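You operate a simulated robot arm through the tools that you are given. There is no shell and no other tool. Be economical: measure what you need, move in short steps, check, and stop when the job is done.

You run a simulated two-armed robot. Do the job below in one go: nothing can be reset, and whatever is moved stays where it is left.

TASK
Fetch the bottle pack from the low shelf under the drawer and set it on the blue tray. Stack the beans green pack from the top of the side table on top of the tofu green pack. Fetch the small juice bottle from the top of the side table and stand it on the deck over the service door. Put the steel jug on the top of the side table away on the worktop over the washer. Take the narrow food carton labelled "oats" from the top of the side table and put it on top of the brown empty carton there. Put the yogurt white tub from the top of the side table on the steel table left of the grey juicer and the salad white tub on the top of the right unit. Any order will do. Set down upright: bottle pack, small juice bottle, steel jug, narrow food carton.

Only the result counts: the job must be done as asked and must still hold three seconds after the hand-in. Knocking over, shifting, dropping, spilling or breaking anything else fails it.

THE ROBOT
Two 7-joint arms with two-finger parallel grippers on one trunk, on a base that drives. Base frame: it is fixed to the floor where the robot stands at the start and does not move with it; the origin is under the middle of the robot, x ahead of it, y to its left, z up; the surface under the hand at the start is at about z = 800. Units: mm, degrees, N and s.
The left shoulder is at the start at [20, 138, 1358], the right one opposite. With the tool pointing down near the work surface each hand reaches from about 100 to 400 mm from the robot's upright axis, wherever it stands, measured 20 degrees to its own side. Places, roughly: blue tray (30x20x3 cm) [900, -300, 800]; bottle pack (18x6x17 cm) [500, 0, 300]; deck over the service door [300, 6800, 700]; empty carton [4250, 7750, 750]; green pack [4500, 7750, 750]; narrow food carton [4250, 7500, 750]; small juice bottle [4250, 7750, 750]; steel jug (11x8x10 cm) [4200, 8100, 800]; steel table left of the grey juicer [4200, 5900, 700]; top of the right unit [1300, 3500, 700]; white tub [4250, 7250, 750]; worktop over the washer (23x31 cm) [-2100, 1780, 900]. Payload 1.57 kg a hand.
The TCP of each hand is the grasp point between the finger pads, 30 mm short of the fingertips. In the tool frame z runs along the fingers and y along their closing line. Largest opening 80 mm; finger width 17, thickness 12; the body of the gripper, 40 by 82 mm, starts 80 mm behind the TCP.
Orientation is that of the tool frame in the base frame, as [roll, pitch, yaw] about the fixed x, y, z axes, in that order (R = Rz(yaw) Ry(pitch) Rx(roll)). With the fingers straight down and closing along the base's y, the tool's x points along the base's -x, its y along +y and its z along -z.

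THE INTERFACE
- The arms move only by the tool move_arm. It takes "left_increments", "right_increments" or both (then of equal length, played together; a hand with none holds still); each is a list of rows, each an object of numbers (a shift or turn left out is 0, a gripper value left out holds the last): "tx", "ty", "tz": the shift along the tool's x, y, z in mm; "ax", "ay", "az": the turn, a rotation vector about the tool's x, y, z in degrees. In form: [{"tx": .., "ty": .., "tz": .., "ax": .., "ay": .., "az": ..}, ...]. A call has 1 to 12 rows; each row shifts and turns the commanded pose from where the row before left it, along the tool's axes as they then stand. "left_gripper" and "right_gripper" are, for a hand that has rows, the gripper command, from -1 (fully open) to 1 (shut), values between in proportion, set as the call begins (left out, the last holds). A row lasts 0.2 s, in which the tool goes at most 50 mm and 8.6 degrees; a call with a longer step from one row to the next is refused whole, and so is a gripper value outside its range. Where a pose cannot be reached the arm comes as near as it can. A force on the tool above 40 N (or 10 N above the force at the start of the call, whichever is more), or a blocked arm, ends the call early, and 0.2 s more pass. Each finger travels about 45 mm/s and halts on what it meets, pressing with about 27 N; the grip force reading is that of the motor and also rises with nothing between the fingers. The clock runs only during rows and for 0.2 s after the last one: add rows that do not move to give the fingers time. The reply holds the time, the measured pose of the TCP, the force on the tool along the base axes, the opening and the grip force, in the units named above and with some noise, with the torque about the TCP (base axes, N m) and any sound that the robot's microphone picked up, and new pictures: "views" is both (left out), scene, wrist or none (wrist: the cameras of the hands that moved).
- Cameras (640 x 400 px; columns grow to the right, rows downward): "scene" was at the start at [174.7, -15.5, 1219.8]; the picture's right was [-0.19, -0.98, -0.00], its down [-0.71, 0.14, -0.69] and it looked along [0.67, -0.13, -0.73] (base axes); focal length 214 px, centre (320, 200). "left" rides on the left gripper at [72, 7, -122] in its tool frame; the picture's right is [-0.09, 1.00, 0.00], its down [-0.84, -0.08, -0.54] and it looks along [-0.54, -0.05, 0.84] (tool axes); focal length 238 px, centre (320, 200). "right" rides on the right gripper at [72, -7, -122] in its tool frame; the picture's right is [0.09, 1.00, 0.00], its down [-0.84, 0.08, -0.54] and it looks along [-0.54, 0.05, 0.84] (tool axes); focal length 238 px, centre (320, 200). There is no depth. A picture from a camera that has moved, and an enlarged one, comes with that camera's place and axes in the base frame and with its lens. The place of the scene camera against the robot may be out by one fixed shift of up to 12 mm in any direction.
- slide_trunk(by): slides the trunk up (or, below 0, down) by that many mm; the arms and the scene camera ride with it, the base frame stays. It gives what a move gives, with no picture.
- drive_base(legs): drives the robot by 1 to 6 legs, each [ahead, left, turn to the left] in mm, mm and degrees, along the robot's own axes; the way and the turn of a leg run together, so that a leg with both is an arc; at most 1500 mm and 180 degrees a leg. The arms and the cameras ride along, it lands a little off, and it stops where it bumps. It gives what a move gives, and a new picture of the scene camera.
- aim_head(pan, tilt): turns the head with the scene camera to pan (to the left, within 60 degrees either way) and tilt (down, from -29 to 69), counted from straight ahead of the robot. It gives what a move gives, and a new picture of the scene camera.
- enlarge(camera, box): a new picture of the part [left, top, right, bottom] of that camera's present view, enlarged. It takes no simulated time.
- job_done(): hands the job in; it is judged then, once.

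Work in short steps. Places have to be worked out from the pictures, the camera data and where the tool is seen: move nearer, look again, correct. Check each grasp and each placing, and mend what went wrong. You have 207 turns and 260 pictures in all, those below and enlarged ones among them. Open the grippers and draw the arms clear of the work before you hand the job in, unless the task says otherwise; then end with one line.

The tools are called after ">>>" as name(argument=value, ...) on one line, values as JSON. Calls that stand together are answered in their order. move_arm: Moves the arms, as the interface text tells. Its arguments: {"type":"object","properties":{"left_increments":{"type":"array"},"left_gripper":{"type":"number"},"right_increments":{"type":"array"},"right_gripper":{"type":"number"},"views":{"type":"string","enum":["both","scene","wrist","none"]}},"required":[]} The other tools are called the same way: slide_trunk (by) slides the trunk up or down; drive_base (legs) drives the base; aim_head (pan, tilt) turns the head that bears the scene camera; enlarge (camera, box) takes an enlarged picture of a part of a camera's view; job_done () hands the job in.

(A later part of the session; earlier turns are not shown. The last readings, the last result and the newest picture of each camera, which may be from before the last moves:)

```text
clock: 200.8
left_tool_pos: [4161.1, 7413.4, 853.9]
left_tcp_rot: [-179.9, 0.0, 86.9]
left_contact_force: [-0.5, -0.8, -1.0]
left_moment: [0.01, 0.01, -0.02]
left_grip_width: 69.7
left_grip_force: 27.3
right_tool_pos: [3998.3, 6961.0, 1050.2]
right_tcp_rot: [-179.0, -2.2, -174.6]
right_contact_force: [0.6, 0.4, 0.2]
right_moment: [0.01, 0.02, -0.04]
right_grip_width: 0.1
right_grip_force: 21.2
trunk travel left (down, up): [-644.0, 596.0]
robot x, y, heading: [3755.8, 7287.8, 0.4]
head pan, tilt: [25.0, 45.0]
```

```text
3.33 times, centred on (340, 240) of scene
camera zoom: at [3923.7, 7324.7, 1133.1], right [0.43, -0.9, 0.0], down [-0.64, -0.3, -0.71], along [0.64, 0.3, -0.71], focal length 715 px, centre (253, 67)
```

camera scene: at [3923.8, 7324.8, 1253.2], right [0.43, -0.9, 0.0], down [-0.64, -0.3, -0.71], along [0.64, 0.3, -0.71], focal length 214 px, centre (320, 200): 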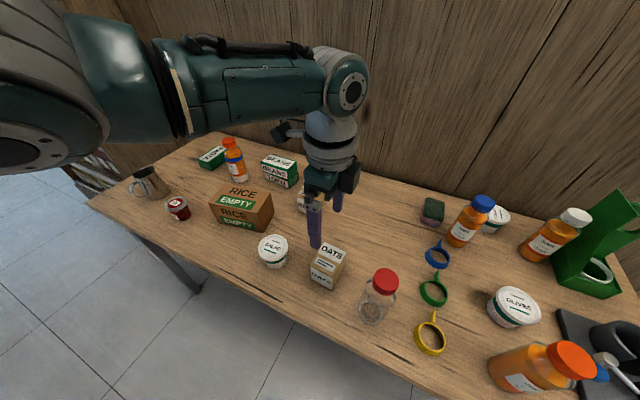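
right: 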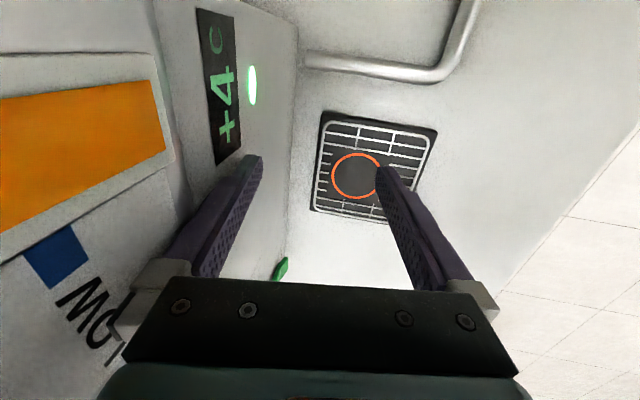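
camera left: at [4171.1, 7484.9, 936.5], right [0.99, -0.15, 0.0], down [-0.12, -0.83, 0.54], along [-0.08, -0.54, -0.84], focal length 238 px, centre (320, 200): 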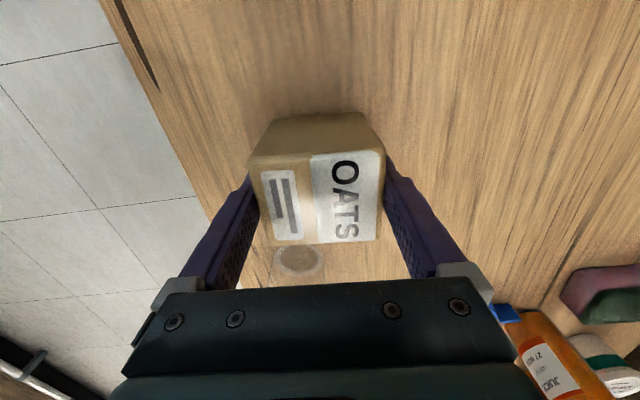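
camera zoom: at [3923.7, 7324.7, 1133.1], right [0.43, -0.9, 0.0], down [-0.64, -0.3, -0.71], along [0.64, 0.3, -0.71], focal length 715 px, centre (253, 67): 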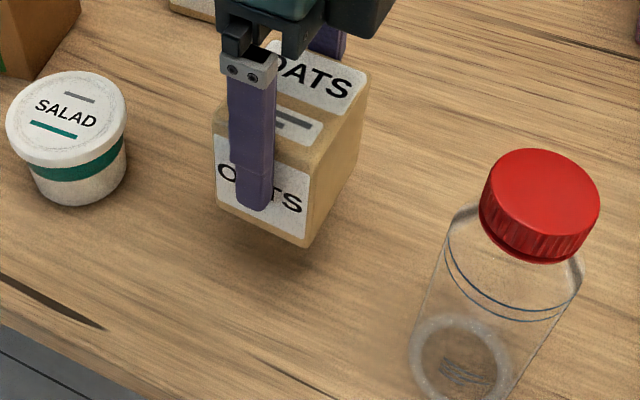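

Lifted and upright. I raise and move toward the EMPTY carton, then measure it.

>>> slide_trunk(by=150)

>>> drive_base(legs=[[0, 300, 0]])

>>> enlarge(camera="scene", box=[220, 180, 440, 340])

>>> enlarge(camera="left", box=[0, 0, 640, 400])

```text
clock: 202.6
left_tool_pos: [4160.5, 7413.4, 1005.6]
left_tcp_rot: [-179.9, 0.0, 86.8]
left_contact_force: [-0.6, 0.9, -0.6]
left_moment: [0.03, -0.01, 0.0]
left_grip_width: 69.5
left_grip_force: 27.2
right_tool_pos: [3997.1, 6959.3, 1198.9]
right_tcp_rot: [-179.0, -2.2, -174.7]
right_contact_force: [-0.7, -0.1, 0.0]
right_moment: [-0.04, 0.02, 0.01]
right_grip_width: 0.0
right_grip_force: 21.0
trunk travel left (down, up): [-794.0, 446.0]
robot x, y, heading: [3755.3, 7289.5, 0.7]
head pan, tilt: [25.0, 45.0]
```

```text
clock: 204.6
left_tool_pos: [4156.6, 7714.7, 1004.7]
left_tcp_rot: [-179.9, 0.0, 87.0]
left_contact_force: [0.4, 0.1, -0.9]
left_moment: [-0.02, -0.01, -0.02]
left_grip_width: 69.6
left_grip_force: 27.2
right_tool_pos: [3993.9, 7260.6, 1199.7]
right_tcp_rot: [-178.9, -2.2, -174.6]
right_contact_force: [0.2, -1.2, -0.4]
right_moment: [-0.04, 0.0, 0.03]
right_grip_width: 0.0
right_grip_force: 21.1
trunk travel left (down, up): [-794.0, 446.0]
robot x, y, heading: [3747.9, 7589.4, 0.3]
head pan, tilt: [25.0, 45.0]
camera scene: at [3921.0, 7625.0, 1283.1], right [0.43, -0.9, 0.0], down [-0.64, -0.3, -0.71], along [0.64, 0.3, -0.71], focal length 214 px, centre (320, 200)
```

scene: 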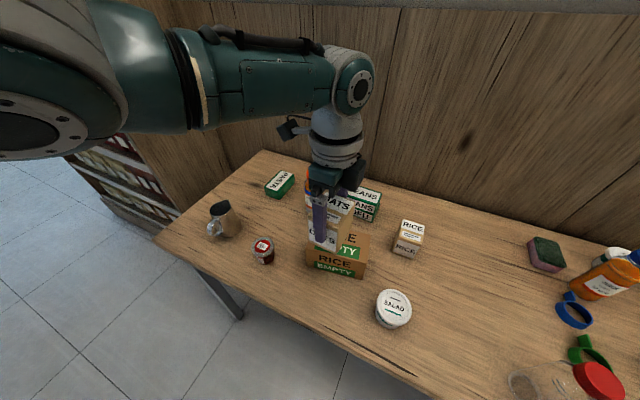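

```text
2.50 times, centred on (330, 260) of scene
camera zoom: at [3921.0, 7625.0, 1283.1], right [0.43, -0.9, 0.0], down [-0.64, -0.3, -0.71], along [0.64, 0.3, -0.71], focal length 536 px, centre (295, 50)
```

zoom: 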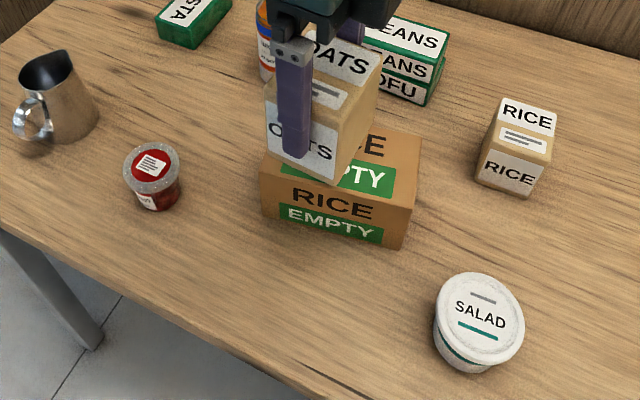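

```text
1.00 times, centred on (320, 200) of left (not enlarged: the box is as wide or as high as the picture)
camera zoom: at [4168.2, 7785.1, 1126.4], right [0.99, -0.15, 0.0], down [-0.12, -0.83, 0.54], along [-0.08, -0.54, -0.84], focal length 238 px, centre (320, 200)
```

zoom: 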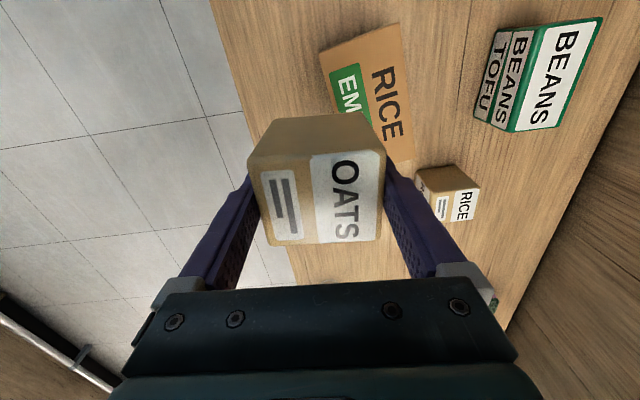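

Wrist view gives the EMPTY carton centre (4220,7711), yaw +9°, top ≈833. I turn the oats to match, go over it and lower to just above.

>>> move_arm(left_increments=[{"az": -6}, {"az": -6}, {}], views="none")

>>> drive_base(legs=[[63, -4, 0]])

>>> slide_trunk(by=-85)

>>> enlarge(camera="scene", box=[220, 180, 440, 340])

```text
clock: 205.4
left_tool_pos: [4157.7, 7715.2, 1004.4]
left_tcp_rot: [-179.9, -0.1, 98.8]
left_contact_force: [-0.6, 0.5, -0.7]
left_moment: [-0.01, 0.01, 0.04]
left_grip_width: 69.6
left_grip_force: 27.1
right_tool_pos: [3994.4, 7260.8, 1200.0]
right_tcp_rot: [-179.0, -2.2, -174.7]
right_contact_force: [0.7, -0.2, 0.0]
right_moment: [-0.02, 0.01, 0.0]
right_grip_width: 0.0
right_grip_force: 21.0
trunk travel left (down, up): [-794.0, 446.0]
robot x, y, heading: [3751.6, 7592.3, 0.7]
head pan, tilt: [25.0, 45.0]
```

```text
clock: 206.4
left_tool_pos: [4219.6, 7711.5, 1003.8]
left_tcp_rot: [-179.9, -0.2, 98.9]
left_contact_force: [1.2, -0.4, -1.1]
left_moment: [0.01, 0.02, 0.0]
left_grip_width: 69.5
left_grip_force: 26.9
right_tool_pos: [4058.1, 7257.6, 1198.9]
right_tcp_rot: [-179.0, -2.2, -174.6]
right_contact_force: [0.2, -0.6, -0.1]
right_moment: [0.01, -0.01, -0.03]
right_grip_width: 0.2
right_grip_force: 21.6
trunk travel left (down, up): [-794.0, 446.0]
robot x, y, heading: [3811.6, 7586.0, 0.8]
head pan, tilt: [25.0, 45.0]
camera scene: at [3983.4, 7621.5, 1283.1], right [0.43, -0.9, 0.0], down [-0.64, -0.3, -0.71], along [0.64, 0.3, -0.71], focal length 214 px, centre (320, 200)
```

scene: 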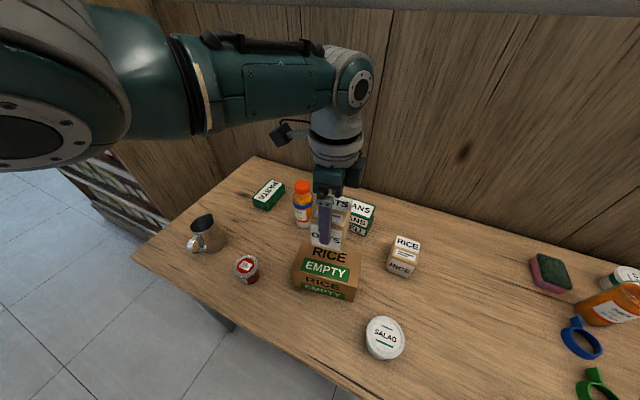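

```text
clock: 207.6
left_tool_pos: [4220.3, 7711.3, 919.3]
left_tcp_rot: [-179.9, -0.1, 99.0]
left_contact_force: [-0.2, 0.3, -2.0]
left_moment: [-0.02, -0.04, 0.0]
left_grip_width: 69.7
left_grip_force: 27.4
right_tool_pos: [4056.9, 7256.2, 1114.7]
right_tcp_rot: [-179.0, -2.4, -174.6]
right_contact_force: [-0.2, 0.4, -0.7]
right_moment: [0.03, 0.01, -0.01]
right_grip_width: 0.0
right_grip_force: 21.2
trunk travel left (down, up): [-709.0, 531.0]
robot x, y, heading: [3814.3, 7587.9, 0.3]
head pan, tilt: [25.0, 45.0]
```

```text
2.50 times, centred on (330, 260) of scene
camera zoom: at [3983.4, 7621.5, 1198.2], right [0.43, -0.9, 0.0], down [-0.64, -0.3, -0.71], along [0.64, 0.3, -0.71], focal length 536 px, centre (295, 50)
```

zoom: 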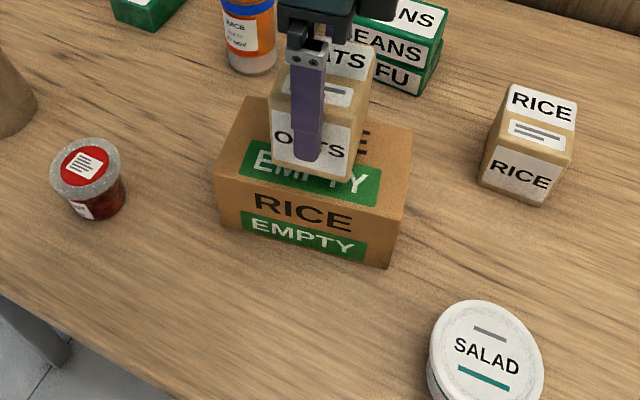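

Well placed. I lower in small slides, watching the force.

>>> slide_trunk(by=-14)

```text
clock: 208.2
left_tool_pos: [4220.8, 7709.9, 905.9]
left_tcp_rot: [-179.8, 0.0, 99.0]
left_contact_force: [-0.6, -0.6, -2.2]
left_moment: [0.0, 0.0, 0.04]
left_grip_width: 69.8
left_grip_force: 27.0
right_tool_pos: [4057.1, 7256.7, 1101.8]
right_tcp_rot: [-178.9, -2.1, -174.6]
right_contact_force: [0.2, 0.6, 0.1]
right_moment: [0.01, 0.01, -0.03]
right_grip_width: 0.1
right_grip_force: 21.2
trunk travel left (down, up): [-695.0, 545.0]
robot x, y, heading: [3814.0, 7586.6, 0.1]
head pan, tilt: [25.0, 45.0]
```

>>> slide_trunk(by=-5)

```text
clock: 208.8
left_tool_pos: [4221.4, 7711.1, 902.2]
left_tcp_rot: [-179.9, 0.0, 98.8]
left_contact_force: [-8.5, -0.7, 25.7]
left_moment: [0.07, 0.61, -0.02]
left_grip_width: 69.6
left_grip_force: 27.1
right_tool_pos: [4056.9, 7257.6, 1096.6]
right_tcp_rot: [-179.1, -2.2, -174.6]
right_contact_force: [0.5, 0.0, -0.4]
right_moment: [-0.01, -0.02, 0.0]
right_grip_width: 0.0
right_grip_force: 21.5
trunk travel left (down, up): [-690.0, 550.0]
robot x, y, heading: [3812.8, 7585.0, 0.7]
head pan, tilt: [25.0, 45.0]
```

Contact at 902. I ease 2 mm, open, rise and check.

>>> slide_trunk(by=2)

>>> move_arm(left_increments=[{}, {}, {}, {}], left_gripper=-1, views="none")

>>> slide_trunk(by=160)

>>> aim_head(pan=35, tilt=50)

>>> enlarge(camera="scene", box=[220, 130, 460, 280])

```text
clock: 209.3
left_tool_pos: [4220.8, 7710.5, 903.3]
left_tcp_rot: [-179.9, 0.0, 98.8]
left_contact_force: [-2.1, -0.8, 11.3]
left_moment: [-0.07, -0.02, -0.05]
left_grip_width: 69.5
left_grip_force: 27.4
right_tool_pos: [4058.1, 7256.7, 1098.0]
right_tcp_rot: [-179.0, -2.3, -174.6]
right_contact_force: [-0.3, -0.1, -0.2]
right_moment: [0.03, -0.01, -0.01]
right_grip_width: 0.0
right_grip_force: 21.2
trunk travel left (down, up): [-692.0, 548.0]
robot x, y, heading: [3816.5, 7588.9, 0.8]
head pan, tilt: [25.0, 45.0]
```

```text
clock: 210.3
left_tool_pos: [4220.5, 7710.1, 902.9]
left_tcp_rot: [-179.9, -0.1, 98.9]
left_contact_force: [-0.2, 0.2, 0.3]
left_moment: [0.0, 0.01, 0.0]
left_grip_width: 80.2
left_grip_force: 0.1
right_tool_pos: [4056.9, 7257.5, 1097.8]
right_tcp_rot: [-178.9, -2.2, -174.6]
right_contact_force: [0.7, 0.1, 0.2]
right_moment: [0.0, 0.01, 0.03]
right_grip_width: 0.0
right_grip_force: 21.9
trunk travel left (down, up): [-692.0, 548.0]
robot x, y, heading: [3813.5, 7588.6, 0.5]
head pan, tilt: [25.0, 45.0]
```

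```text
clock: 212.1
left_tool_pos: [4220.4, 7712.2, 1062.8]
left_tcp_rot: [-179.9, -0.2, 98.9]
left_contact_force: [-0.7, -0.2, 0.7]
left_moment: [0.01, 0.0, 0.05]
left_grip_width: 79.9
left_grip_force: 0.1
right_tool_pos: [4056.5, 7256.3, 1258.4]
right_tcp_rot: [-179.1, -2.2, -174.6]
right_contact_force: [1.0, 0.2, 0.5]
right_moment: [0.0, -0.01, -0.04]
right_grip_width: 0.1
right_grip_force: 21.4
trunk travel left (down, up): [-852.0, 388.0]
robot x, y, heading: [3813.5, 7589.0, 0.6]
head pan, tilt: [25.0, 45.0]
```

```text
clock: 212.9
left_tool_pos: [4220.7, 7712.2, 1061.6]
left_tcp_rot: [-179.9, 0.0, 98.9]
left_contact_force: [0.4, -0.7, 0.3]
left_moment: [0.01, 0.03, -0.03]
left_grip_width: 79.8
left_grip_force: 0.1
right_tool_pos: [4056.9, 7256.1, 1259.4]
right_tcp_rot: [-179.0, -2.3, -174.6]
right_contact_force: [-0.2, -0.5, -0.3]
right_moment: [-0.01, 0.0, -0.02]
right_grip_width: 0.1
right_grip_force: 21.2
trunk travel left (down, up): [-852.0, 388.0]
robot x, y, heading: [3815.5, 7583.1, 0.7]
head pan, tilt: [35.0, 50.0]
camera scene: at [3972.8, 7631.2, 1334.3], right [0.58, -0.81, 0.0], down [-0.62, -0.44, -0.64], along [0.52, 0.37, -0.77], focal length 214 px, centre (320, 200)
```

scene: 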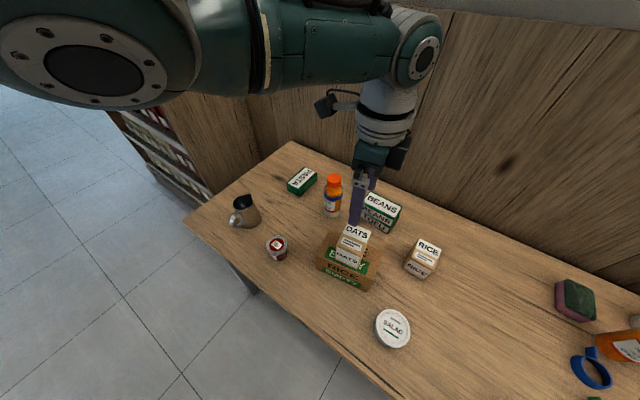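

```text
2.67 times, centred on (340, 205) of scene
camera zoom: at [3972.8, 7631.2, 1334.3], right [0.58, -0.81, 0.0], down [-0.62, -0.44, -0.64], along [0.52, 0.37, -0.77], focal length 572 px, centre (267, 187)
```

zoom: 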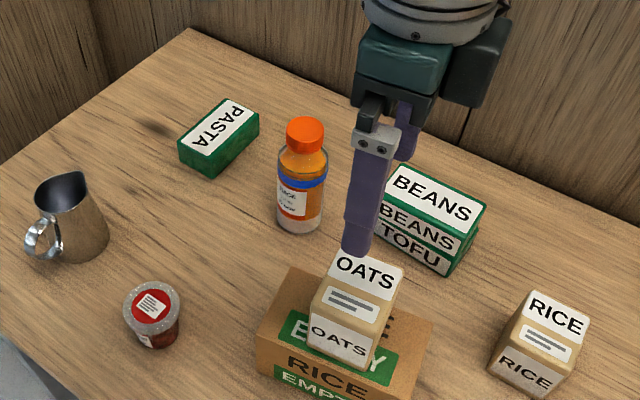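

Oats stand on the EMPTY carton. Next the small juice bottle at ≈(4346,7852), top ≈910; I bring the left hand above it.

>>> drive_base(legs=[[126, 140, 0]])

>>> enlarge(camera="left", box=[0, 0, 640, 400])

```text
clock: 214.4
left_tool_pos: [4344.5, 7848.6, 1061.8]
left_tcp_rot: [-179.9, -0.1, 98.8]
left_contact_force: [-0.1, -0.2, -0.8]
left_moment: [-0.01, -0.02, 0.02]
left_grip_width: 79.9
left_grip_force: 0.1
right_tool_pos: [4180.2, 7395.2, 1257.8]
right_tcp_rot: [-179.0, -2.2, -174.7]
right_contact_force: [-0.3, 0.1, 1.1]
right_moment: [-0.02, -0.02, 0.0]
right_grip_width: 0.2
right_grip_force: 20.7
trunk travel left (down, up): [-852.0, 388.0]
robot x, y, heading: [3937.5, 7724.0, 0.6]
head pan, tilt: [35.0, 50.0]
camera scene: at [4096.7, 7769.7, 1334.2], right [0.58, -0.81, 0.0], down [-0.62, -0.44, -0.64], along [0.52, 0.37, -0.77], focal length 214 px, centre (320, 200)
```

scene: 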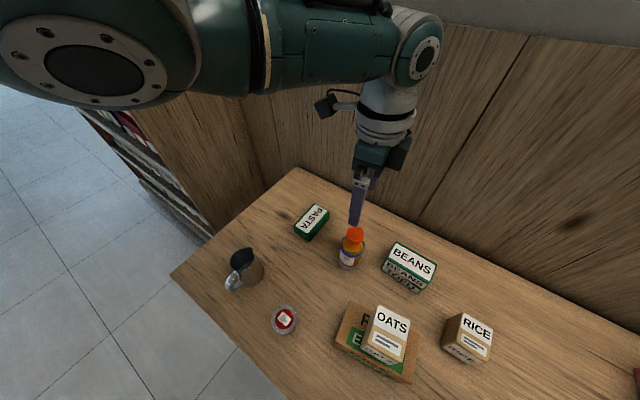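

```text
1.00 times, centred on (320, 200) of left (not enlarged: the box is as wide or as high as the picture)
camera zoom: at [4339.8, 7920.4, 1184.2], right [1.0, 0.06, 0.0], down [0.05, -0.84, 0.54], along [0.03, -0.54, -0.84], focal length 238 px, centre (320, 200)
```

zoom: 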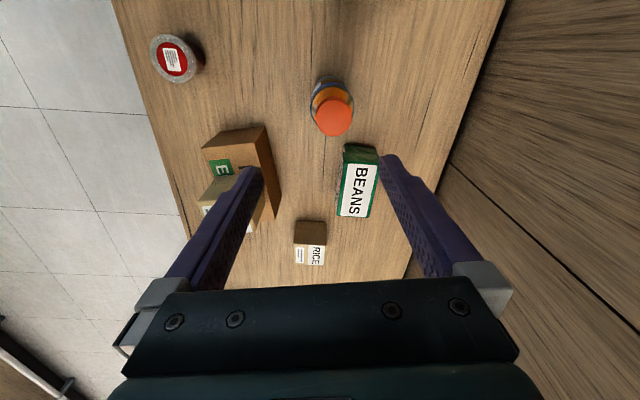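

Bottle centre by wrist camera: (4359,7853). I correct the hand and lower part way.

>>> move_arm(left_increments=[{"tx": 3, "ty": 15}, {}], views="none")

>>> slide_trunk(by=-115)

>>> enlarge(camera="left", box=[0, 0, 640, 400])

```text
clock: 215.0
left_tool_pos: [4358.8, 7854.6, 1063.1]
left_tcp_rot: [-179.8, 0.0, 98.7]
left_contact_force: [-0.6, 0.4, 0.3]
left_moment: [0.0, 0.02, -0.05]
left_grip_width: 80.0
left_grip_force: 0.1
right_tool_pos: [4179.6, 7395.7, 1259.0]
right_tcp_rot: [-179.0, -2.2, -174.7]
right_contact_force: [-0.2, -0.5, -0.3]
right_moment: [0.0, -0.01, -0.01]
right_grip_width: 0.1
right_grip_force: 21.1
trunk travel left (down, up): [-852.0, 388.0]
robot x, y, heading: [3936.9, 7724.1, 0.2]
head pan, tilt: [35.0, 50.0]
```

```text
clock: 216.5
left_tool_pos: [4358.9, 7855.3, 947.0]
left_tcp_rot: [180.0, -0.1, 98.7]
left_contact_force: [-0.4, -0.2, 0.1]
left_moment: [0.02, 0.03, -0.01]
left_grip_width: 79.9
left_grip_force: 0.1
right_tool_pos: [4179.7, 7395.1, 1143.4]
right_tcp_rot: [-179.0, -2.1, -174.7]
right_contact_force: [-0.3, 0.1, 0.3]
right_moment: [0.02, 0.02, 0.03]
right_grip_width: 0.0
right_grip_force: 21.1
trunk travel left (down, up): [-737.0, 503.0]
robot x, y, heading: [3938.0, 7726.2, 0.6]
head pan, tilt: [35.0, 50.0]
```

```text
1.00 times, centred on (320, 200) of left (not enlarged: the box is as wide or as high as the picture)
camera zoom: at [4354.0, 7926.2, 1069.1], right [1.0, 0.06, 0.0], down [0.05, -0.84, 0.54], along [0.03, -0.54, -0.84], focal length 238 px, centre (320, 200)
```

zoom: 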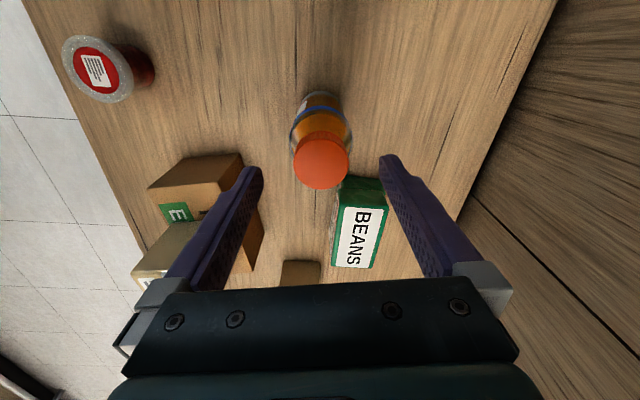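

Centred. I lower 105 more and grip.

>>> slide_trunk(by=-104)

>>> move_arm(left_increments=[{}, {}, {}, {}, {}], left_gripper=1, views="none")

>>> slide_trunk(by=60)

>>> enlarge(camera="scene", box=[200, 100, 440, 300])

```text
clock: 217.8
left_tool_pos: [4358.7, 7854.5, 843.1]
left_tcp_rot: [-179.8, -0.1, 98.6]
left_contact_force: [-0.2, 0.0, -0.4]
left_moment: [0.0, -0.02, -0.02]
left_grip_width: 80.1
left_grip_force: 0.1
right_tool_pos: [4179.2, 7395.1, 1038.3]
right_tcp_rot: [-179.0, -2.2, -174.7]
right_contact_force: [1.1, 0.6, 0.2]
right_moment: [0.03, 0.03, 0.01]
right_grip_width: 0.0
right_grip_force: 21.7
trunk travel left (down, up): [-633.0, 607.0]
robot x, y, heading: [3936.4, 7724.3, 0.2]
head pan, tilt: [35.0, 50.0]
```

```text
clock: 219.0
left_tool_pos: [4358.1, 7855.0, 843.9]
left_tcp_rot: [-179.9, -0.2, 98.7]
left_contact_force: [-0.1, 0.6, 1.4]
left_moment: [0.01, -0.07, -0.01]
left_grip_width: 55.2
left_grip_force: 27.3
right_tool_pos: [4181.0, 7395.2, 1039.7]
right_tcp_rot: [-179.0, -2.2, -174.6]
right_contact_force: [0.2, 0.2, 0.5]
right_moment: [0.03, 0.02, 0.03]
right_grip_width: 0.2
right_grip_force: 21.3
trunk travel left (down, up): [-633.0, 607.0]
robot x, y, heading: [3937.3, 7724.5, 0.4]
head pan, tilt: [35.0, 50.0]
```

```text
clock: 220.0
left_tool_pos: [4357.7, 7854.9, 902.6]
left_tcp_rot: [-179.9, -0.1, 98.6]
left_contact_force: [-0.4, -0.1, -3.3]
left_moment: [0.04, 0.01, -0.03]
left_grip_width: 55.1
left_grip_force: 26.9
right_tool_pos: [4180.0, 7395.4, 1099.1]
right_tcp_rot: [-179.0, -2.2, -174.7]
right_contact_force: [-0.4, 0.5, -1.2]
right_moment: [-0.02, 0.02, -0.01]
right_grip_width: 0.0
right_grip_force: 21.6
trunk travel left (down, up): [-693.0, 547.0]
robot x, y, heading: [3941.6, 7727.2, 0.4]
head pan, tilt: [35.0, 50.0]
```

```text
2.00 times, centred on (320, 200) of scene
camera zoom: at [4096.5, 7769.7, 1175.2], right [0.58, -0.81, 0.0], down [-0.62, -0.44, -0.64], along [0.52, 0.37, -0.77], focal length 429 px, centre (320, 200)
```

zoom: 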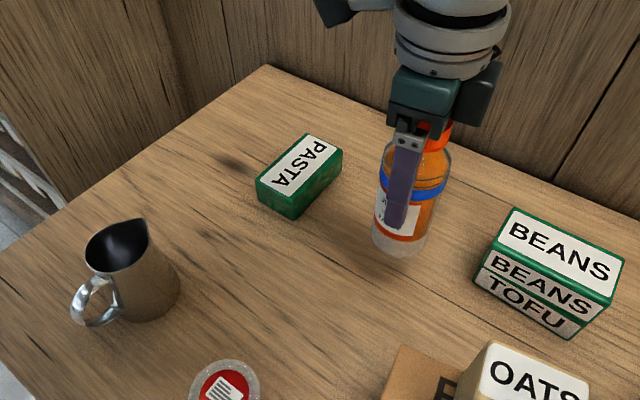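

Juice is held (55 mm). For the yogurt (≈(4488,7055), lid ~71 mm, top ≈814) I use the right hand: raise, back off, tuck the bottle up and stretch the right hand.

>>> slide_trunk(by=120)

>>> drive_base(legs=[[-200, 0, 0], [0, -520, 0]])

>>> move_arm(left_increments=[{"ty": -33}, {"ty": -33}, {"ty": -33}, {"tz": -33}, {"tz": -33}, {"tz": -33}], right_increments=[{"tx": -20, "ty": 30}, {"tx": -20, "ty": 30}, {"tx": -20, "ty": 30}, {"tx": -20, "ty": 30}, {"tx": -20, "ty": 30}, {"tx": -20, "ty": 20, "az": 6}], right_gripper=-1, views="none")

```text
clock: 221.5
left_tool_pos: [4358.5, 7855.6, 1022.8]
left_tcp_rot: [-179.8, -0.2, 98.7]
left_contact_force: [0.5, -1.1, -2.5]
left_moment: [-0.02, 0.01, 0.01]
left_grip_width: 55.6
left_grip_force: 27.0
right_tool_pos: [4180.9, 7396.1, 1219.4]
right_tcp_rot: [-179.1, -2.2, -174.7]
right_contact_force: [0.2, 0.1, 0.3]
right_moment: [-0.02, -0.02, 0.01]
right_grip_width: 0.0
right_grip_force: 21.1
trunk travel left (down, up): [-813.0, 427.0]
robot x, y, heading: [3938.9, 7724.1, 0.4]
head pan, tilt: [35.0, 50.0]
```

```text
clock: 225.8
left_tool_pos: [4161.7, 7333.8, 1023.3]
left_tcp_rot: [-179.8, -0.2, 98.7]
left_contact_force: [0.4, 0.0, -2.7]
left_moment: [-0.01, 0.02, -0.02]
left_grip_width: 55.3
left_grip_force: 27.2
right_tool_pos: [3984.7, 6873.8, 1218.0]
right_tcp_rot: [-179.1, -2.3, -174.6]
right_contact_force: [-0.9, -1.2, 0.1]
right_moment: [0.0, 0.02, -0.02]
right_grip_width: 0.2
right_grip_force: 21.3
trunk travel left (down, up): [-813.0, 427.0]
robot x, y, heading: [3740.5, 7203.1, 0.6]
head pan, tilt: [35.0, 50.0]
camera scene: at [3899.5, 7248.7, 1295.2], right [0.58, -0.81, 0.0], down [-0.62, -0.45, -0.64], along [0.52, 0.37, -0.77], focal length 214 px, centre (320, 200)
```

scene: 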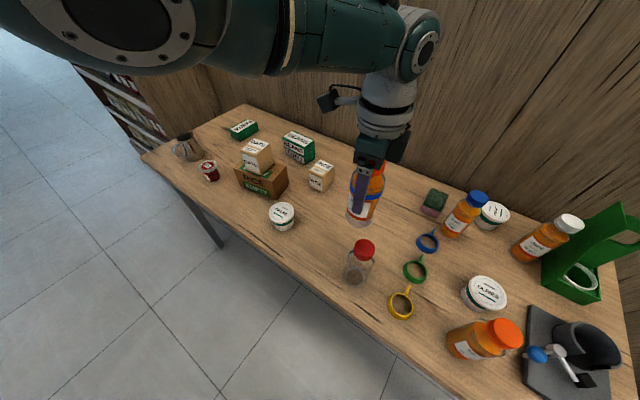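

```text
clock: 227.2
left_tool_pos: [4063.4, 7318.9, 1123.4]
left_tcp_rot: [-179.7, -0.1, 98.9]
left_contact_force: [-0.2, 0.4, -3.1]
left_moment: [0.01, -0.02, 0.01]
left_grip_width: 55.6
left_grip_force: 26.9
right_tool_pos: [4122.2, 6958.4, 1194.7]
right_tcp_rot: [-178.8, -2.0, 179.4]
right_contact_force: [0.4, 0.2, 0.1]
right_moment: [0.01, -0.03, 0.02]
right_grip_width: 79.9
right_grip_force: 0.0
right hand out of reach, approached as far as the arm can: row 1, 2, 3, 4, 5
trunk travel left (down, up): [-813.0, 427.0]
robot x, y, heading: [3743.1, 7203.2, 0.5]
head pan, tilt: [35.0, 50.0]
```

I drive so that the right hand comes over the yogurt, then look with the right wrist camera.

>>> drive_base(legs=[[0, 97, 0], [340, 0, 0]])

>>> enlarge(camera="right", box=[0, 0, 640, 400])

```text
clock: 230.1
left_tool_pos: [4400.5, 7416.1, 1121.5]
left_tcp_rot: [-179.8, -0.1, 98.7]
left_contact_force: [-0.9, -1.6, -3.1]
left_moment: [0.02, -0.03, -0.02]
left_grip_width: 55.1
left_grip_force: 26.7
right_tool_pos: [4458.4, 7056.8, 1194.3]
right_tcp_rot: [-178.8, -2.1, 179.1]
right_contact_force: [-0.3, -0.3, 0.8]
right_moment: [-0.01, 0.03, -0.01]
right_grip_width: 80.1
right_grip_force: 0.0
trunk travel left (down, up): [-813.0, 427.0]
robot x, y, heading: [4072.4, 7300.8, 0.4]
head pan, tilt: [35.0, 50.0]
camera scene: at [4236.9, 7347.4, 1295.2], right [0.58, -0.82, 0.0], down [-0.62, -0.44, -0.64], along [0.52, 0.37, -0.77], focal length 214 px, centre (320, 200)
```

scene: 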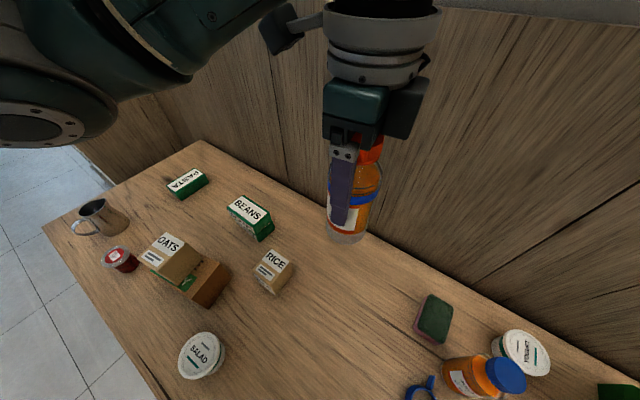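

```text
1.00 times, centred on (320, 200) of right (not enlarged: the box is as wide or as high as the picture)
camera zoom: at [4390.7, 7053.4, 1319.3], right [-0.08, 1.0, -0.02], down [0.86, 0.08, 0.51], along [0.51, 0.03, -0.86], focal length 238 px, centre (320, 200)
```

zoom: 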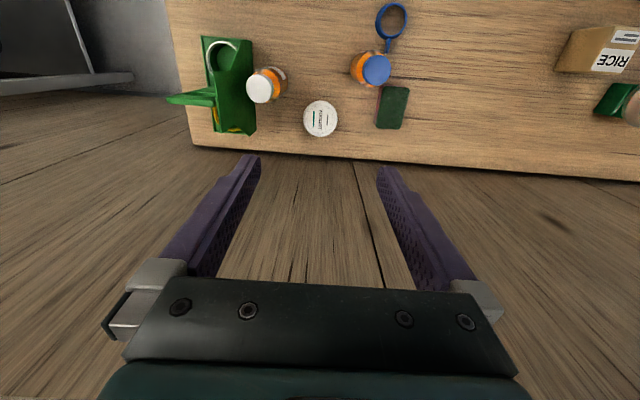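

Yogurt lid seen at (4497,7057), ~72 mm wide. I lower the trunk 100 and the right arm 180, then re-look.

>>> slide_trunk(by=-100)

>>> move_arm(right_increments=[{"tz": 40, "ax": -1, "ay": -2}, {"tz": 40}, {"tz": 40}, {"tz": 40}], views="wrist")

```text
clock: 231.4
left_tool_pos: [4401.2, 7417.0, 1022.1]
left_tcp_rot: [-179.9, -0.1, 98.7]
left_contact_force: [-0.1, -0.2, -1.6]
left_moment: [0.02, 0.01, -0.01]
left_grip_width: 55.4
left_grip_force: 26.6
right_tool_pos: [4458.9, 7055.7, 1094.6]
right_tcp_rot: [-178.8, -2.1, 179.1]
right_contact_force: [-0.3, -1.0, 0.9]
right_moment: [0.02, 0.02, -0.01]
right_grip_width: 79.9
right_grip_force: 0.2
trunk travel left (down, up): [-713.0, 527.0]
robot x, y, heading: [4077.8, 7300.7, 0.3]
head pan, tilt: [35.0, 50.0]
```

```text
clock: 232.4
left_tool_pos: [4400.9, 7417.8, 1020.6]
left_tcp_rot: [-179.8, -0.2, 98.7]
left_contact_force: [0.2, 0.3, -3.6]
left_moment: [-0.03, 0.0, -0.01]
left_grip_width: 55.3
left_grip_force: 26.8
right_tool_pos: [4456.3, 7054.5, 935.3]
right_tcp_rot: [-179.9, 0.0, 179.3]
right_contact_force: [0.6, -0.8, 0.3]
right_moment: [0.0, 0.0, 0.0]
right_grip_width: 79.7
right_grip_force: 0.0
trunk travel left (down, up): [-713.0, 527.0]
robot x, y, heading: [4078.2, 7302.5, 0.7]
head pan, tilt: [35.0, 50.0]
camera right: at [4384.6, 7049.3, 1056.5], right [-0.08, 1.0, 0.0], down [0.84, 0.07, 0.54], along [0.54, 0.04, -0.84], focal length 238 px, centre (320, 200)
```

right: 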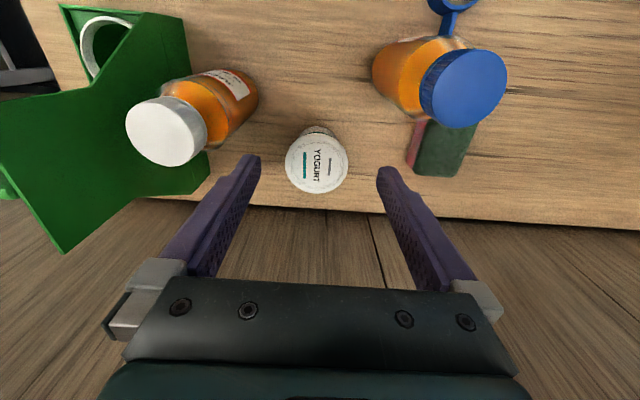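

Lid at (4490,7054). I move 34 forward at this height (clear of both bottles), then look.

>>> move_arm(right_increments=[{"tx": -17}, {"tx": -17}, {"tz": 25}], views="wrist")

```text
clock: 233.2
left_tool_pos: [4401.4, 7416.8, 1022.7]
left_tcp_rot: [-179.8, -0.1, 98.8]
left_contact_force: [0.6, 0.3, -2.5]
left_moment: [0.02, -0.01, 0.0]
left_grip_width: 55.5
left_grip_force: 26.9
right_tool_pos: [4490.5, 7053.8, 910.1]
right_tcp_rot: [-179.8, -0.1, 179.2]
right_contact_force: [0.6, 0.6, 0.7]
right_moment: [0.02, 0.02, 0.01]
right_grip_width: 79.9
right_grip_force: 0.1
trunk travel left (down, up): [-713.0, 527.0]
robot x, y, heading: [4076.1, 7301.0, 0.3]
head pan, tilt: [35.0, 50.0]
camera right: at [4419.0, 7048.8, 1031.1], right [-0.08, 1.0, 0.0], down [0.84, 0.07, 0.54], along [0.54, 0.04, -0.84], focal length 238 px, centre (320, 200)
```

right: 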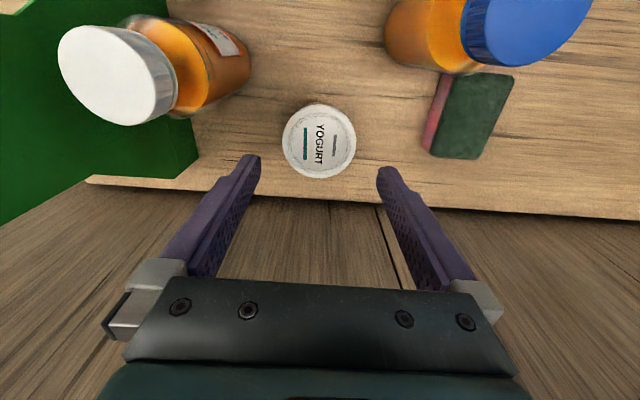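

Aligned (4493,7053). I lower 95 mm and check.

>>> move_arm(right_increments=[{"tx": -2, "tz": 30}, {"tz": 30}, {"tz": 20}], views="wrist")

```text
clock: 234.0
left_tool_pos: [4400.6, 7416.7, 1021.4]
left_tcp_rot: [-179.8, -0.1, 98.7]
left_contact_force: [0.9, 0.3, -3.0]
left_moment: [0.02, -0.03, -0.03]
left_grip_width: 55.6
left_grip_force: 27.3
right_tool_pos: [4461.5, 7058.5, 844.7]
right_tcp_rot: [-179.8, -0.1, 179.2]
right_contact_force: [0.3, 0.8, 0.3]
right_moment: [0.01, -0.01, 0.01]
right_grip_width: 80.0
right_grip_force: 0.0
right hand out of reach, approached as far as the arm can: row 1, 2, 3
trunk travel left (down, up): [-713.0, 527.0]
robot x, y, heading: [4076.7, 7306.0, 0.5]
head pan, tilt: [35.0, 50.0]
camera right: at [4388.5, 7053.7, 967.1], right [-0.08, 1.0, 0.0], down [0.84, 0.07, 0.54], along [0.54, 0.04, -0.84], focal length 238 px, centre (320, 200)
```

right: 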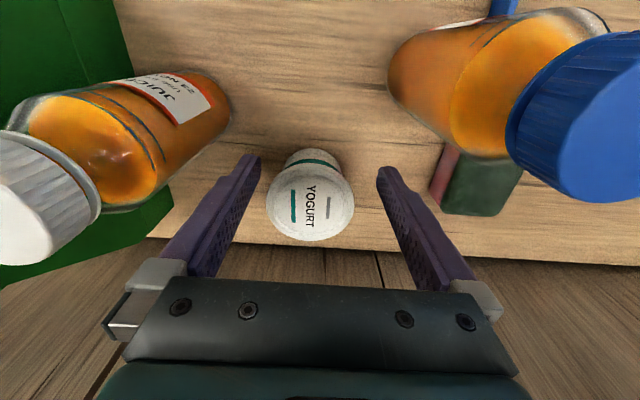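

The reach limit pulled the hand back to x=4461. I raise 60, drive 50 mm forward, and lower again nearer in.

>>> move_arm(right_increments=[{"tz": -30}, {"tz": -30}, {"tx": 15}], views="none")

>>> drive_base(legs=[[50, 0, 0]])

>>> enlarge(camera="right", box=[0, 0, 640, 400])

```text
clock: 234.8
left_tool_pos: [4400.8, 7416.4, 1022.1]
left_tcp_rot: [-179.7, -0.1, 98.6]
left_contact_force: [-0.4, 0.8, -3.1]
left_moment: [-0.02, 0.01, -0.01]
left_grip_width: 55.4
left_grip_force: 27.1
right_tool_pos: [4444.0, 7060.5, 905.9]
right_tcp_rot: [-179.9, -0.2, 179.3]
right_contact_force: [-0.5, -0.2, -0.5]
right_moment: [0.0, 0.02, 0.03]
right_grip_width: 80.0
right_grip_force: 0.1
trunk travel left (down, up): [-713.0, 527.0]
robot x, y, heading: [4079.7, 7305.3, 0.6]
head pan, tilt: [35.0, 50.0]
```

```text
clock: 235.8
left_tool_pos: [4450.9, 7416.5, 1021.5]
left_tcp_rot: [-179.8, -0.1, 98.7]
left_contact_force: [-0.2, -0.6, -3.2]
left_moment: [0.02, 0.0, 0.01]
left_grip_width: 55.5
left_grip_force: 27.0
right_tool_pos: [4494.7, 7059.7, 905.9]
right_tcp_rot: [-179.8, -0.2, 179.2]
right_contact_force: [-1.2, 0.3, 0.8]
right_moment: [-0.01, 0.04, 0.02]
right_grip_width: 80.1
right_grip_force: 0.0
trunk travel left (down, up): [-713.0, 527.0]
robot x, y, heading: [4129.3, 7303.2, 0.6]
head pan, tilt: [35.0, 50.0]
camera scene: at [4287.2, 7347.7, 1195.2], right [0.58, -0.82, 0.0], down [-0.62, -0.44, -0.64], along [0.52, 0.37, -0.77], focal length 214 px, centre (320, 200)
```

scene: 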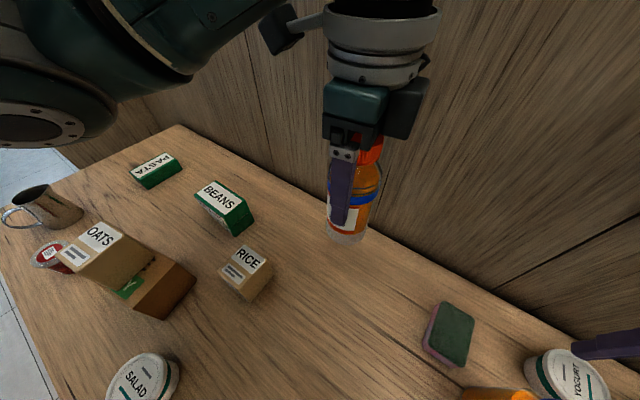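

```text
1.00 times, centred on (320, 200) of right (not enlarged: the box is as wide or as high as the picture)
camera zoom: at [4423.4, 7054.7, 1027.6], right [-0.08, 1.0, 0.0], down [0.84, 0.07, 0.54], along [0.54, 0.04, -0.84], focal length 238 px, centre (320, 200)
```

zoom: 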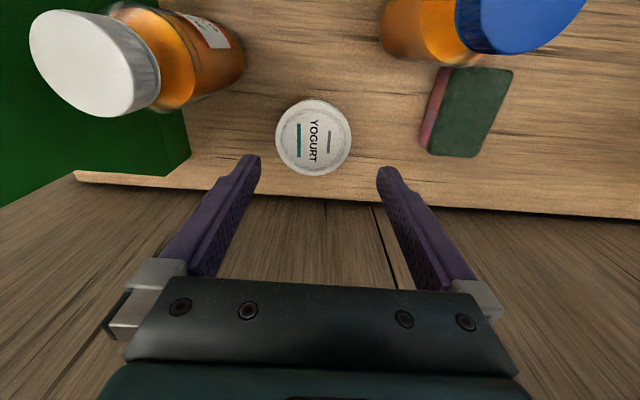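

Lid at (4493,7053); I shift −6.5 in y and lower 70.

>>> move_arm(right_increments=[{"ty": -6.5, "tx": 1}, {"tz": 30}, {"tz": 30}, {"tz": 10}], views="wrist")

```text
clock: 236.8
left_tool_pos: [4451.2, 7417.5, 1022.1]
left_tcp_rot: [-179.9, -0.1, 98.7]
left_contact_force: [-0.5, -0.7, -3.1]
left_moment: [0.0, 0.02, 0.0]
left_grip_width: 55.4
left_grip_force: 27.0
right_tool_pos: [4494.5, 7053.7, 835.3]
right_tcp_rot: [-179.8, -0.1, 179.3]
right_contact_force: [0.4, -0.5, -0.1]
right_moment: [0.05, -0.02, 0.01]
right_grip_width: 80.1
right_grip_force: 0.0
trunk travel left (down, up): [-713.0, 527.0]
robot x, y, heading: [4127.5, 7302.0, 0.4]
head pan, tilt: [35.0, 50.0]
camera right: at [4421.7, 7048.5, 957.3], right [-0.08, 1.0, 0.0], down [0.84, 0.07, 0.54], along [0.54, 0.04, -0.84], focal length 238 px, centre (320, 200)
```

right: 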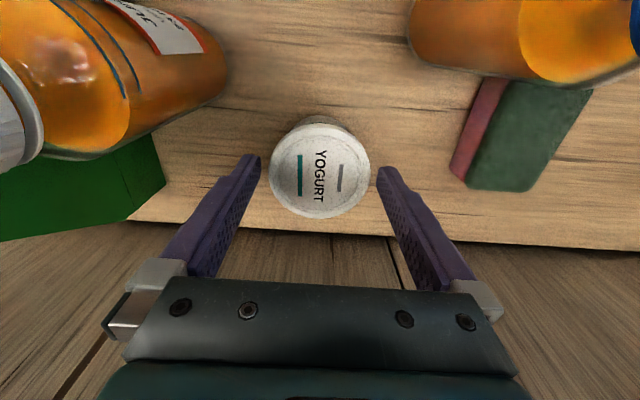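

The lid sits between the tips. I lower 33 more and close.

>>> move_arm(right_increments=[{"tz": 12}, {"tz": 12}, {"tz": 9}], views="wrist")

>>> move_arm(right_increments=[{}, {}, {}], right_gripper=1, views="none")

```text
clock: 237.6
left_tool_pos: [4450.5, 7415.6, 1022.2]
left_tcp_rot: [-179.8, -0.2, 98.8]
left_contact_force: [-0.6, 0.2, -3.4]
left_moment: [0.01, 0.03, 0.0]
left_grip_width: 55.3
left_grip_force: 27.2
right_tool_pos: [4481.0, 7054.6, 813.3]
right_tcp_rot: [-179.7, -0.1, 179.2]
right_contact_force: [0.1, -0.6, -0.5]
right_moment: [0.0, -0.01, 0.0]
right_grip_width: 80.0
right_grip_force: 0.1
right hand out of reach, approached as far as the arm can: row 2, 3
trunk travel left (down, up): [-713.0, 527.0]
robot x, y, heading: [4126.2, 7299.9, 0.4]
head pan, tilt: [35.0, 50.0]
camera right: at [4409.3, 7049.8, 934.2], right [-0.08, 1.0, 0.0], down [0.84, 0.07, 0.54], along [0.54, 0.04, -0.84], focal length 238 px, centre (320, 200)
```

right: 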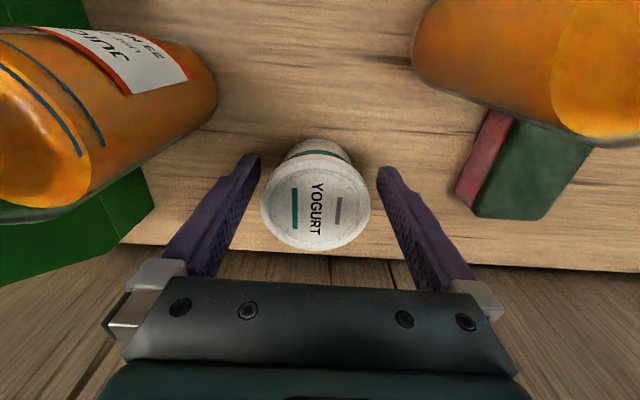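

```text
clock: 238.4
left_tool_pos: [4450.9, 7417.2, 1021.0]
left_tcp_rot: [-179.8, -0.1, 98.7]
left_contact_force: [-1.0, 0.0, -3.5]
left_moment: [0.01, 0.0, -0.02]
left_grip_width: 55.2
left_grip_force: 27.4
right_tool_pos: [4480.8, 7055.5, 812.4]
right_tcp_rot: [-179.8, -0.2, 179.2]
right_contact_force: [0.4, 0.3, 0.3]
right_moment: [-0.05, -0.05, -0.01]
right_grip_width: 69.6
right_grip_force: 27.0
trunk travel left (down, up): [-713.0, 527.0]
robot x, y, heading: [4128.5, 7300.5, 0.3]
head pan, tilt: [35.0, 50.0]
```

The lower limit moved the hand 12 mm off centre; I reopen, drive 13 mm forward, lower the trunk 10 and grip again.

>>> move_arm(right_increments=[{}, {}, {}], right_gripper=-1, views="none")

>>> drive_base(legs=[[13, 0, 0]])

>>> slide_trunk(by=-11)

>>> enlarge(camera="right", box=[0, 0, 640, 400])

```text
clock: 239.2
left_tool_pos: [4450.2, 7417.7, 1022.5]
left_tcp_rot: [-179.7, -0.1, 98.7]
left_contact_force: [0.4, 0.3, -2.8]
left_moment: [-0.01, 0.04, 0.01]
left_grip_width: 55.3
left_grip_force: 27.0
right_tool_pos: [4481.2, 7055.4, 813.2]
right_tcp_rot: [-179.7, -0.2, 179.3]
right_contact_force: [0.7, 0.3, 1.1]
right_moment: [-0.01, -0.01, -0.04]
right_grip_width: 80.0
right_grip_force: 0.1
trunk travel left (down, up): [-713.0, 527.0]
robot x, y, heading: [4126.6, 7303.7, 0.5]
head pan, tilt: [35.0, 50.0]
```

```text
clock: 239.9
left_tool_pos: [4463.5, 7417.3, 1022.8]
left_tcp_rot: [-179.9, -0.1, 98.7]
left_contact_force: [0.9, 0.0, -2.8]
left_moment: [0.01, -0.01, 0.02]
left_grip_width: 55.4
left_grip_force: 26.7
right_tool_pos: [4495.0, 7056.1, 811.4]
right_tcp_rot: [-179.9, -0.2, 179.3]
right_contact_force: [-0.5, -0.1, -0.3]
right_moment: [-0.02, 0.01, -0.02]
right_grip_width: 79.8
right_grip_force: 0.1
trunk travel left (down, up): [-713.0, 527.0]
robot x, y, heading: [4141.4, 7303.3, 0.5]
head pan, tilt: [35.0, 50.0]
camera scene: at [4300.3, 7347.8, 1195.2], right [0.58, -0.82, 0.0], down [-0.62, -0.44, -0.64], along [0.52, 0.37, -0.77], focal length 214 px, centre (320, 200)
```

scene: 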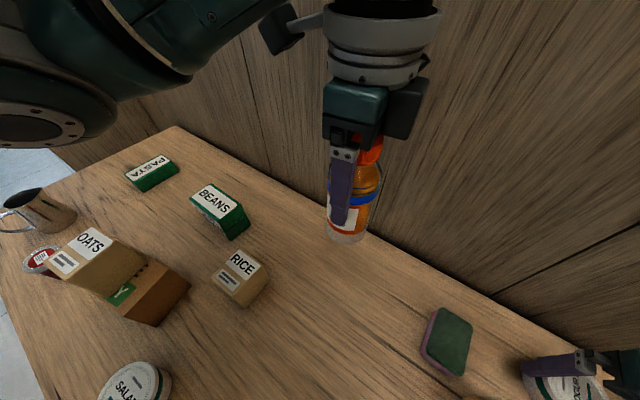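

```text
clock: 240.5
left_tool_pos: [4463.7, 7417.1, 1010.3]
left_tcp_rot: [-179.8, -0.2, 98.6]
left_contact_force: [-0.6, 0.1, -2.6]
left_moment: [0.0, -0.03, 0.03]
left_grip_width: 55.1
left_grip_force: 27.4
right_tool_pos: [4494.3, 7055.6, 800.8]
right_tcp_rot: [-179.8, -0.2, 179.2]
right_contact_force: [-0.3, 0.1, 0.8]
right_moment: [0.0, 0.03, 0.01]
right_grip_width: 79.8
right_grip_force: 0.1
trunk travel left (down, up): [-702.0, 538.0]
robot x, y, heading: [4137.3, 7308.0, 0.3]
head pan, tilt: [35.0, 50.0]
```

```text
1.00 times, centred on (320, 200) of right (not enlarged: the box is as wide or as high as the picture)
camera zoom: at [4422.5, 7049.8, 923.3], right [-0.08, 1.0, 0.0], down [0.84, 0.07, 0.54], along [0.54, 0.04, -0.84], focal length 238 px, centre (320, 200)
```

zoom: 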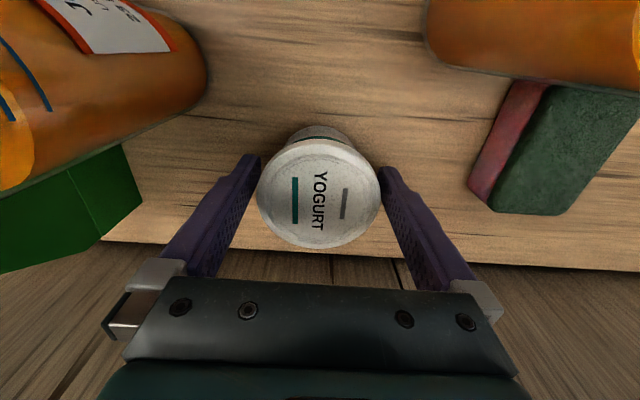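

Centred now. I close the right gripper and lift with the trunk.

>>> move_arm(right_increments=[{}, {}, {}, {}], right_gripper=1, views="none")

>>> slide_trunk(by=50)

>>> enlarge(camera="right", box=[0, 0, 640, 400])

```text
clock: 241.5
left_tool_pos: [4463.5, 7417.6, 1010.4]
left_tcp_rot: [-179.8, -0.1, 98.7]
left_contact_force: [-0.1, 0.1, -3.0]
left_moment: [0.0, 0.0, -0.02]
left_grip_width: 55.5
left_grip_force: 27.4
right_tool_pos: [4495.0, 7055.5, 802.3]
right_tcp_rot: [-179.8, -0.2, 179.1]
right_contact_force: [-0.1, 0.1, 0.2]
right_moment: [0.05, -0.01, -0.02]
right_grip_width: 73.1
right_grip_force: 27.0
trunk travel left (down, up): [-702.0, 538.0]
robot x, y, heading: [4139.9, 7300.3, 0.0]
head pan, tilt: [35.0, 50.0]
```

```text
clock: 242.4
left_tool_pos: [4464.4, 7417.2, 1060.6]
left_tcp_rot: [-179.8, -0.1, 98.7]
left_contact_force: [-0.1, 0.4, -2.0]
left_moment: [0.02, 0.01, 0.01]
left_grip_width: 55.3
left_grip_force: 27.5
right_tool_pos: [4494.5, 7055.9, 851.3]
right_tcp_rot: [-179.9, -0.2, 179.2]
right_contact_force: [0.3, 0.8, -1.6]
right_moment: [-0.01, 0.02, 0.0]
right_grip_width: 73.6
right_grip_force: 27.3
trunk travel left (down, up): [-752.0, 488.0]
robot x, y, heading: [4139.0, 7301.3, 0.4]
head pan, tilt: [35.0, 50.0]
```

```text
1.00 times, centred on (320, 200) of right (not enlarged: the box is as wide or as high as the picture)
camera zoom: at [4422.2, 7049.9, 973.2], right [-0.08, 1.0, 0.0], down [0.84, 0.07, 0.54], along [0.54, 0.04, -0.84], focal length 238 px, centre (320, 200)
```

zoom: 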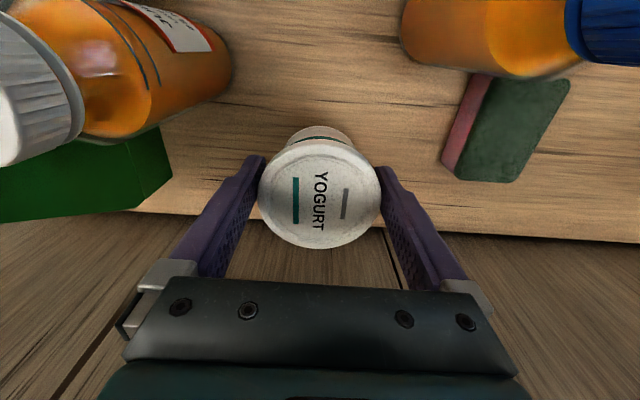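

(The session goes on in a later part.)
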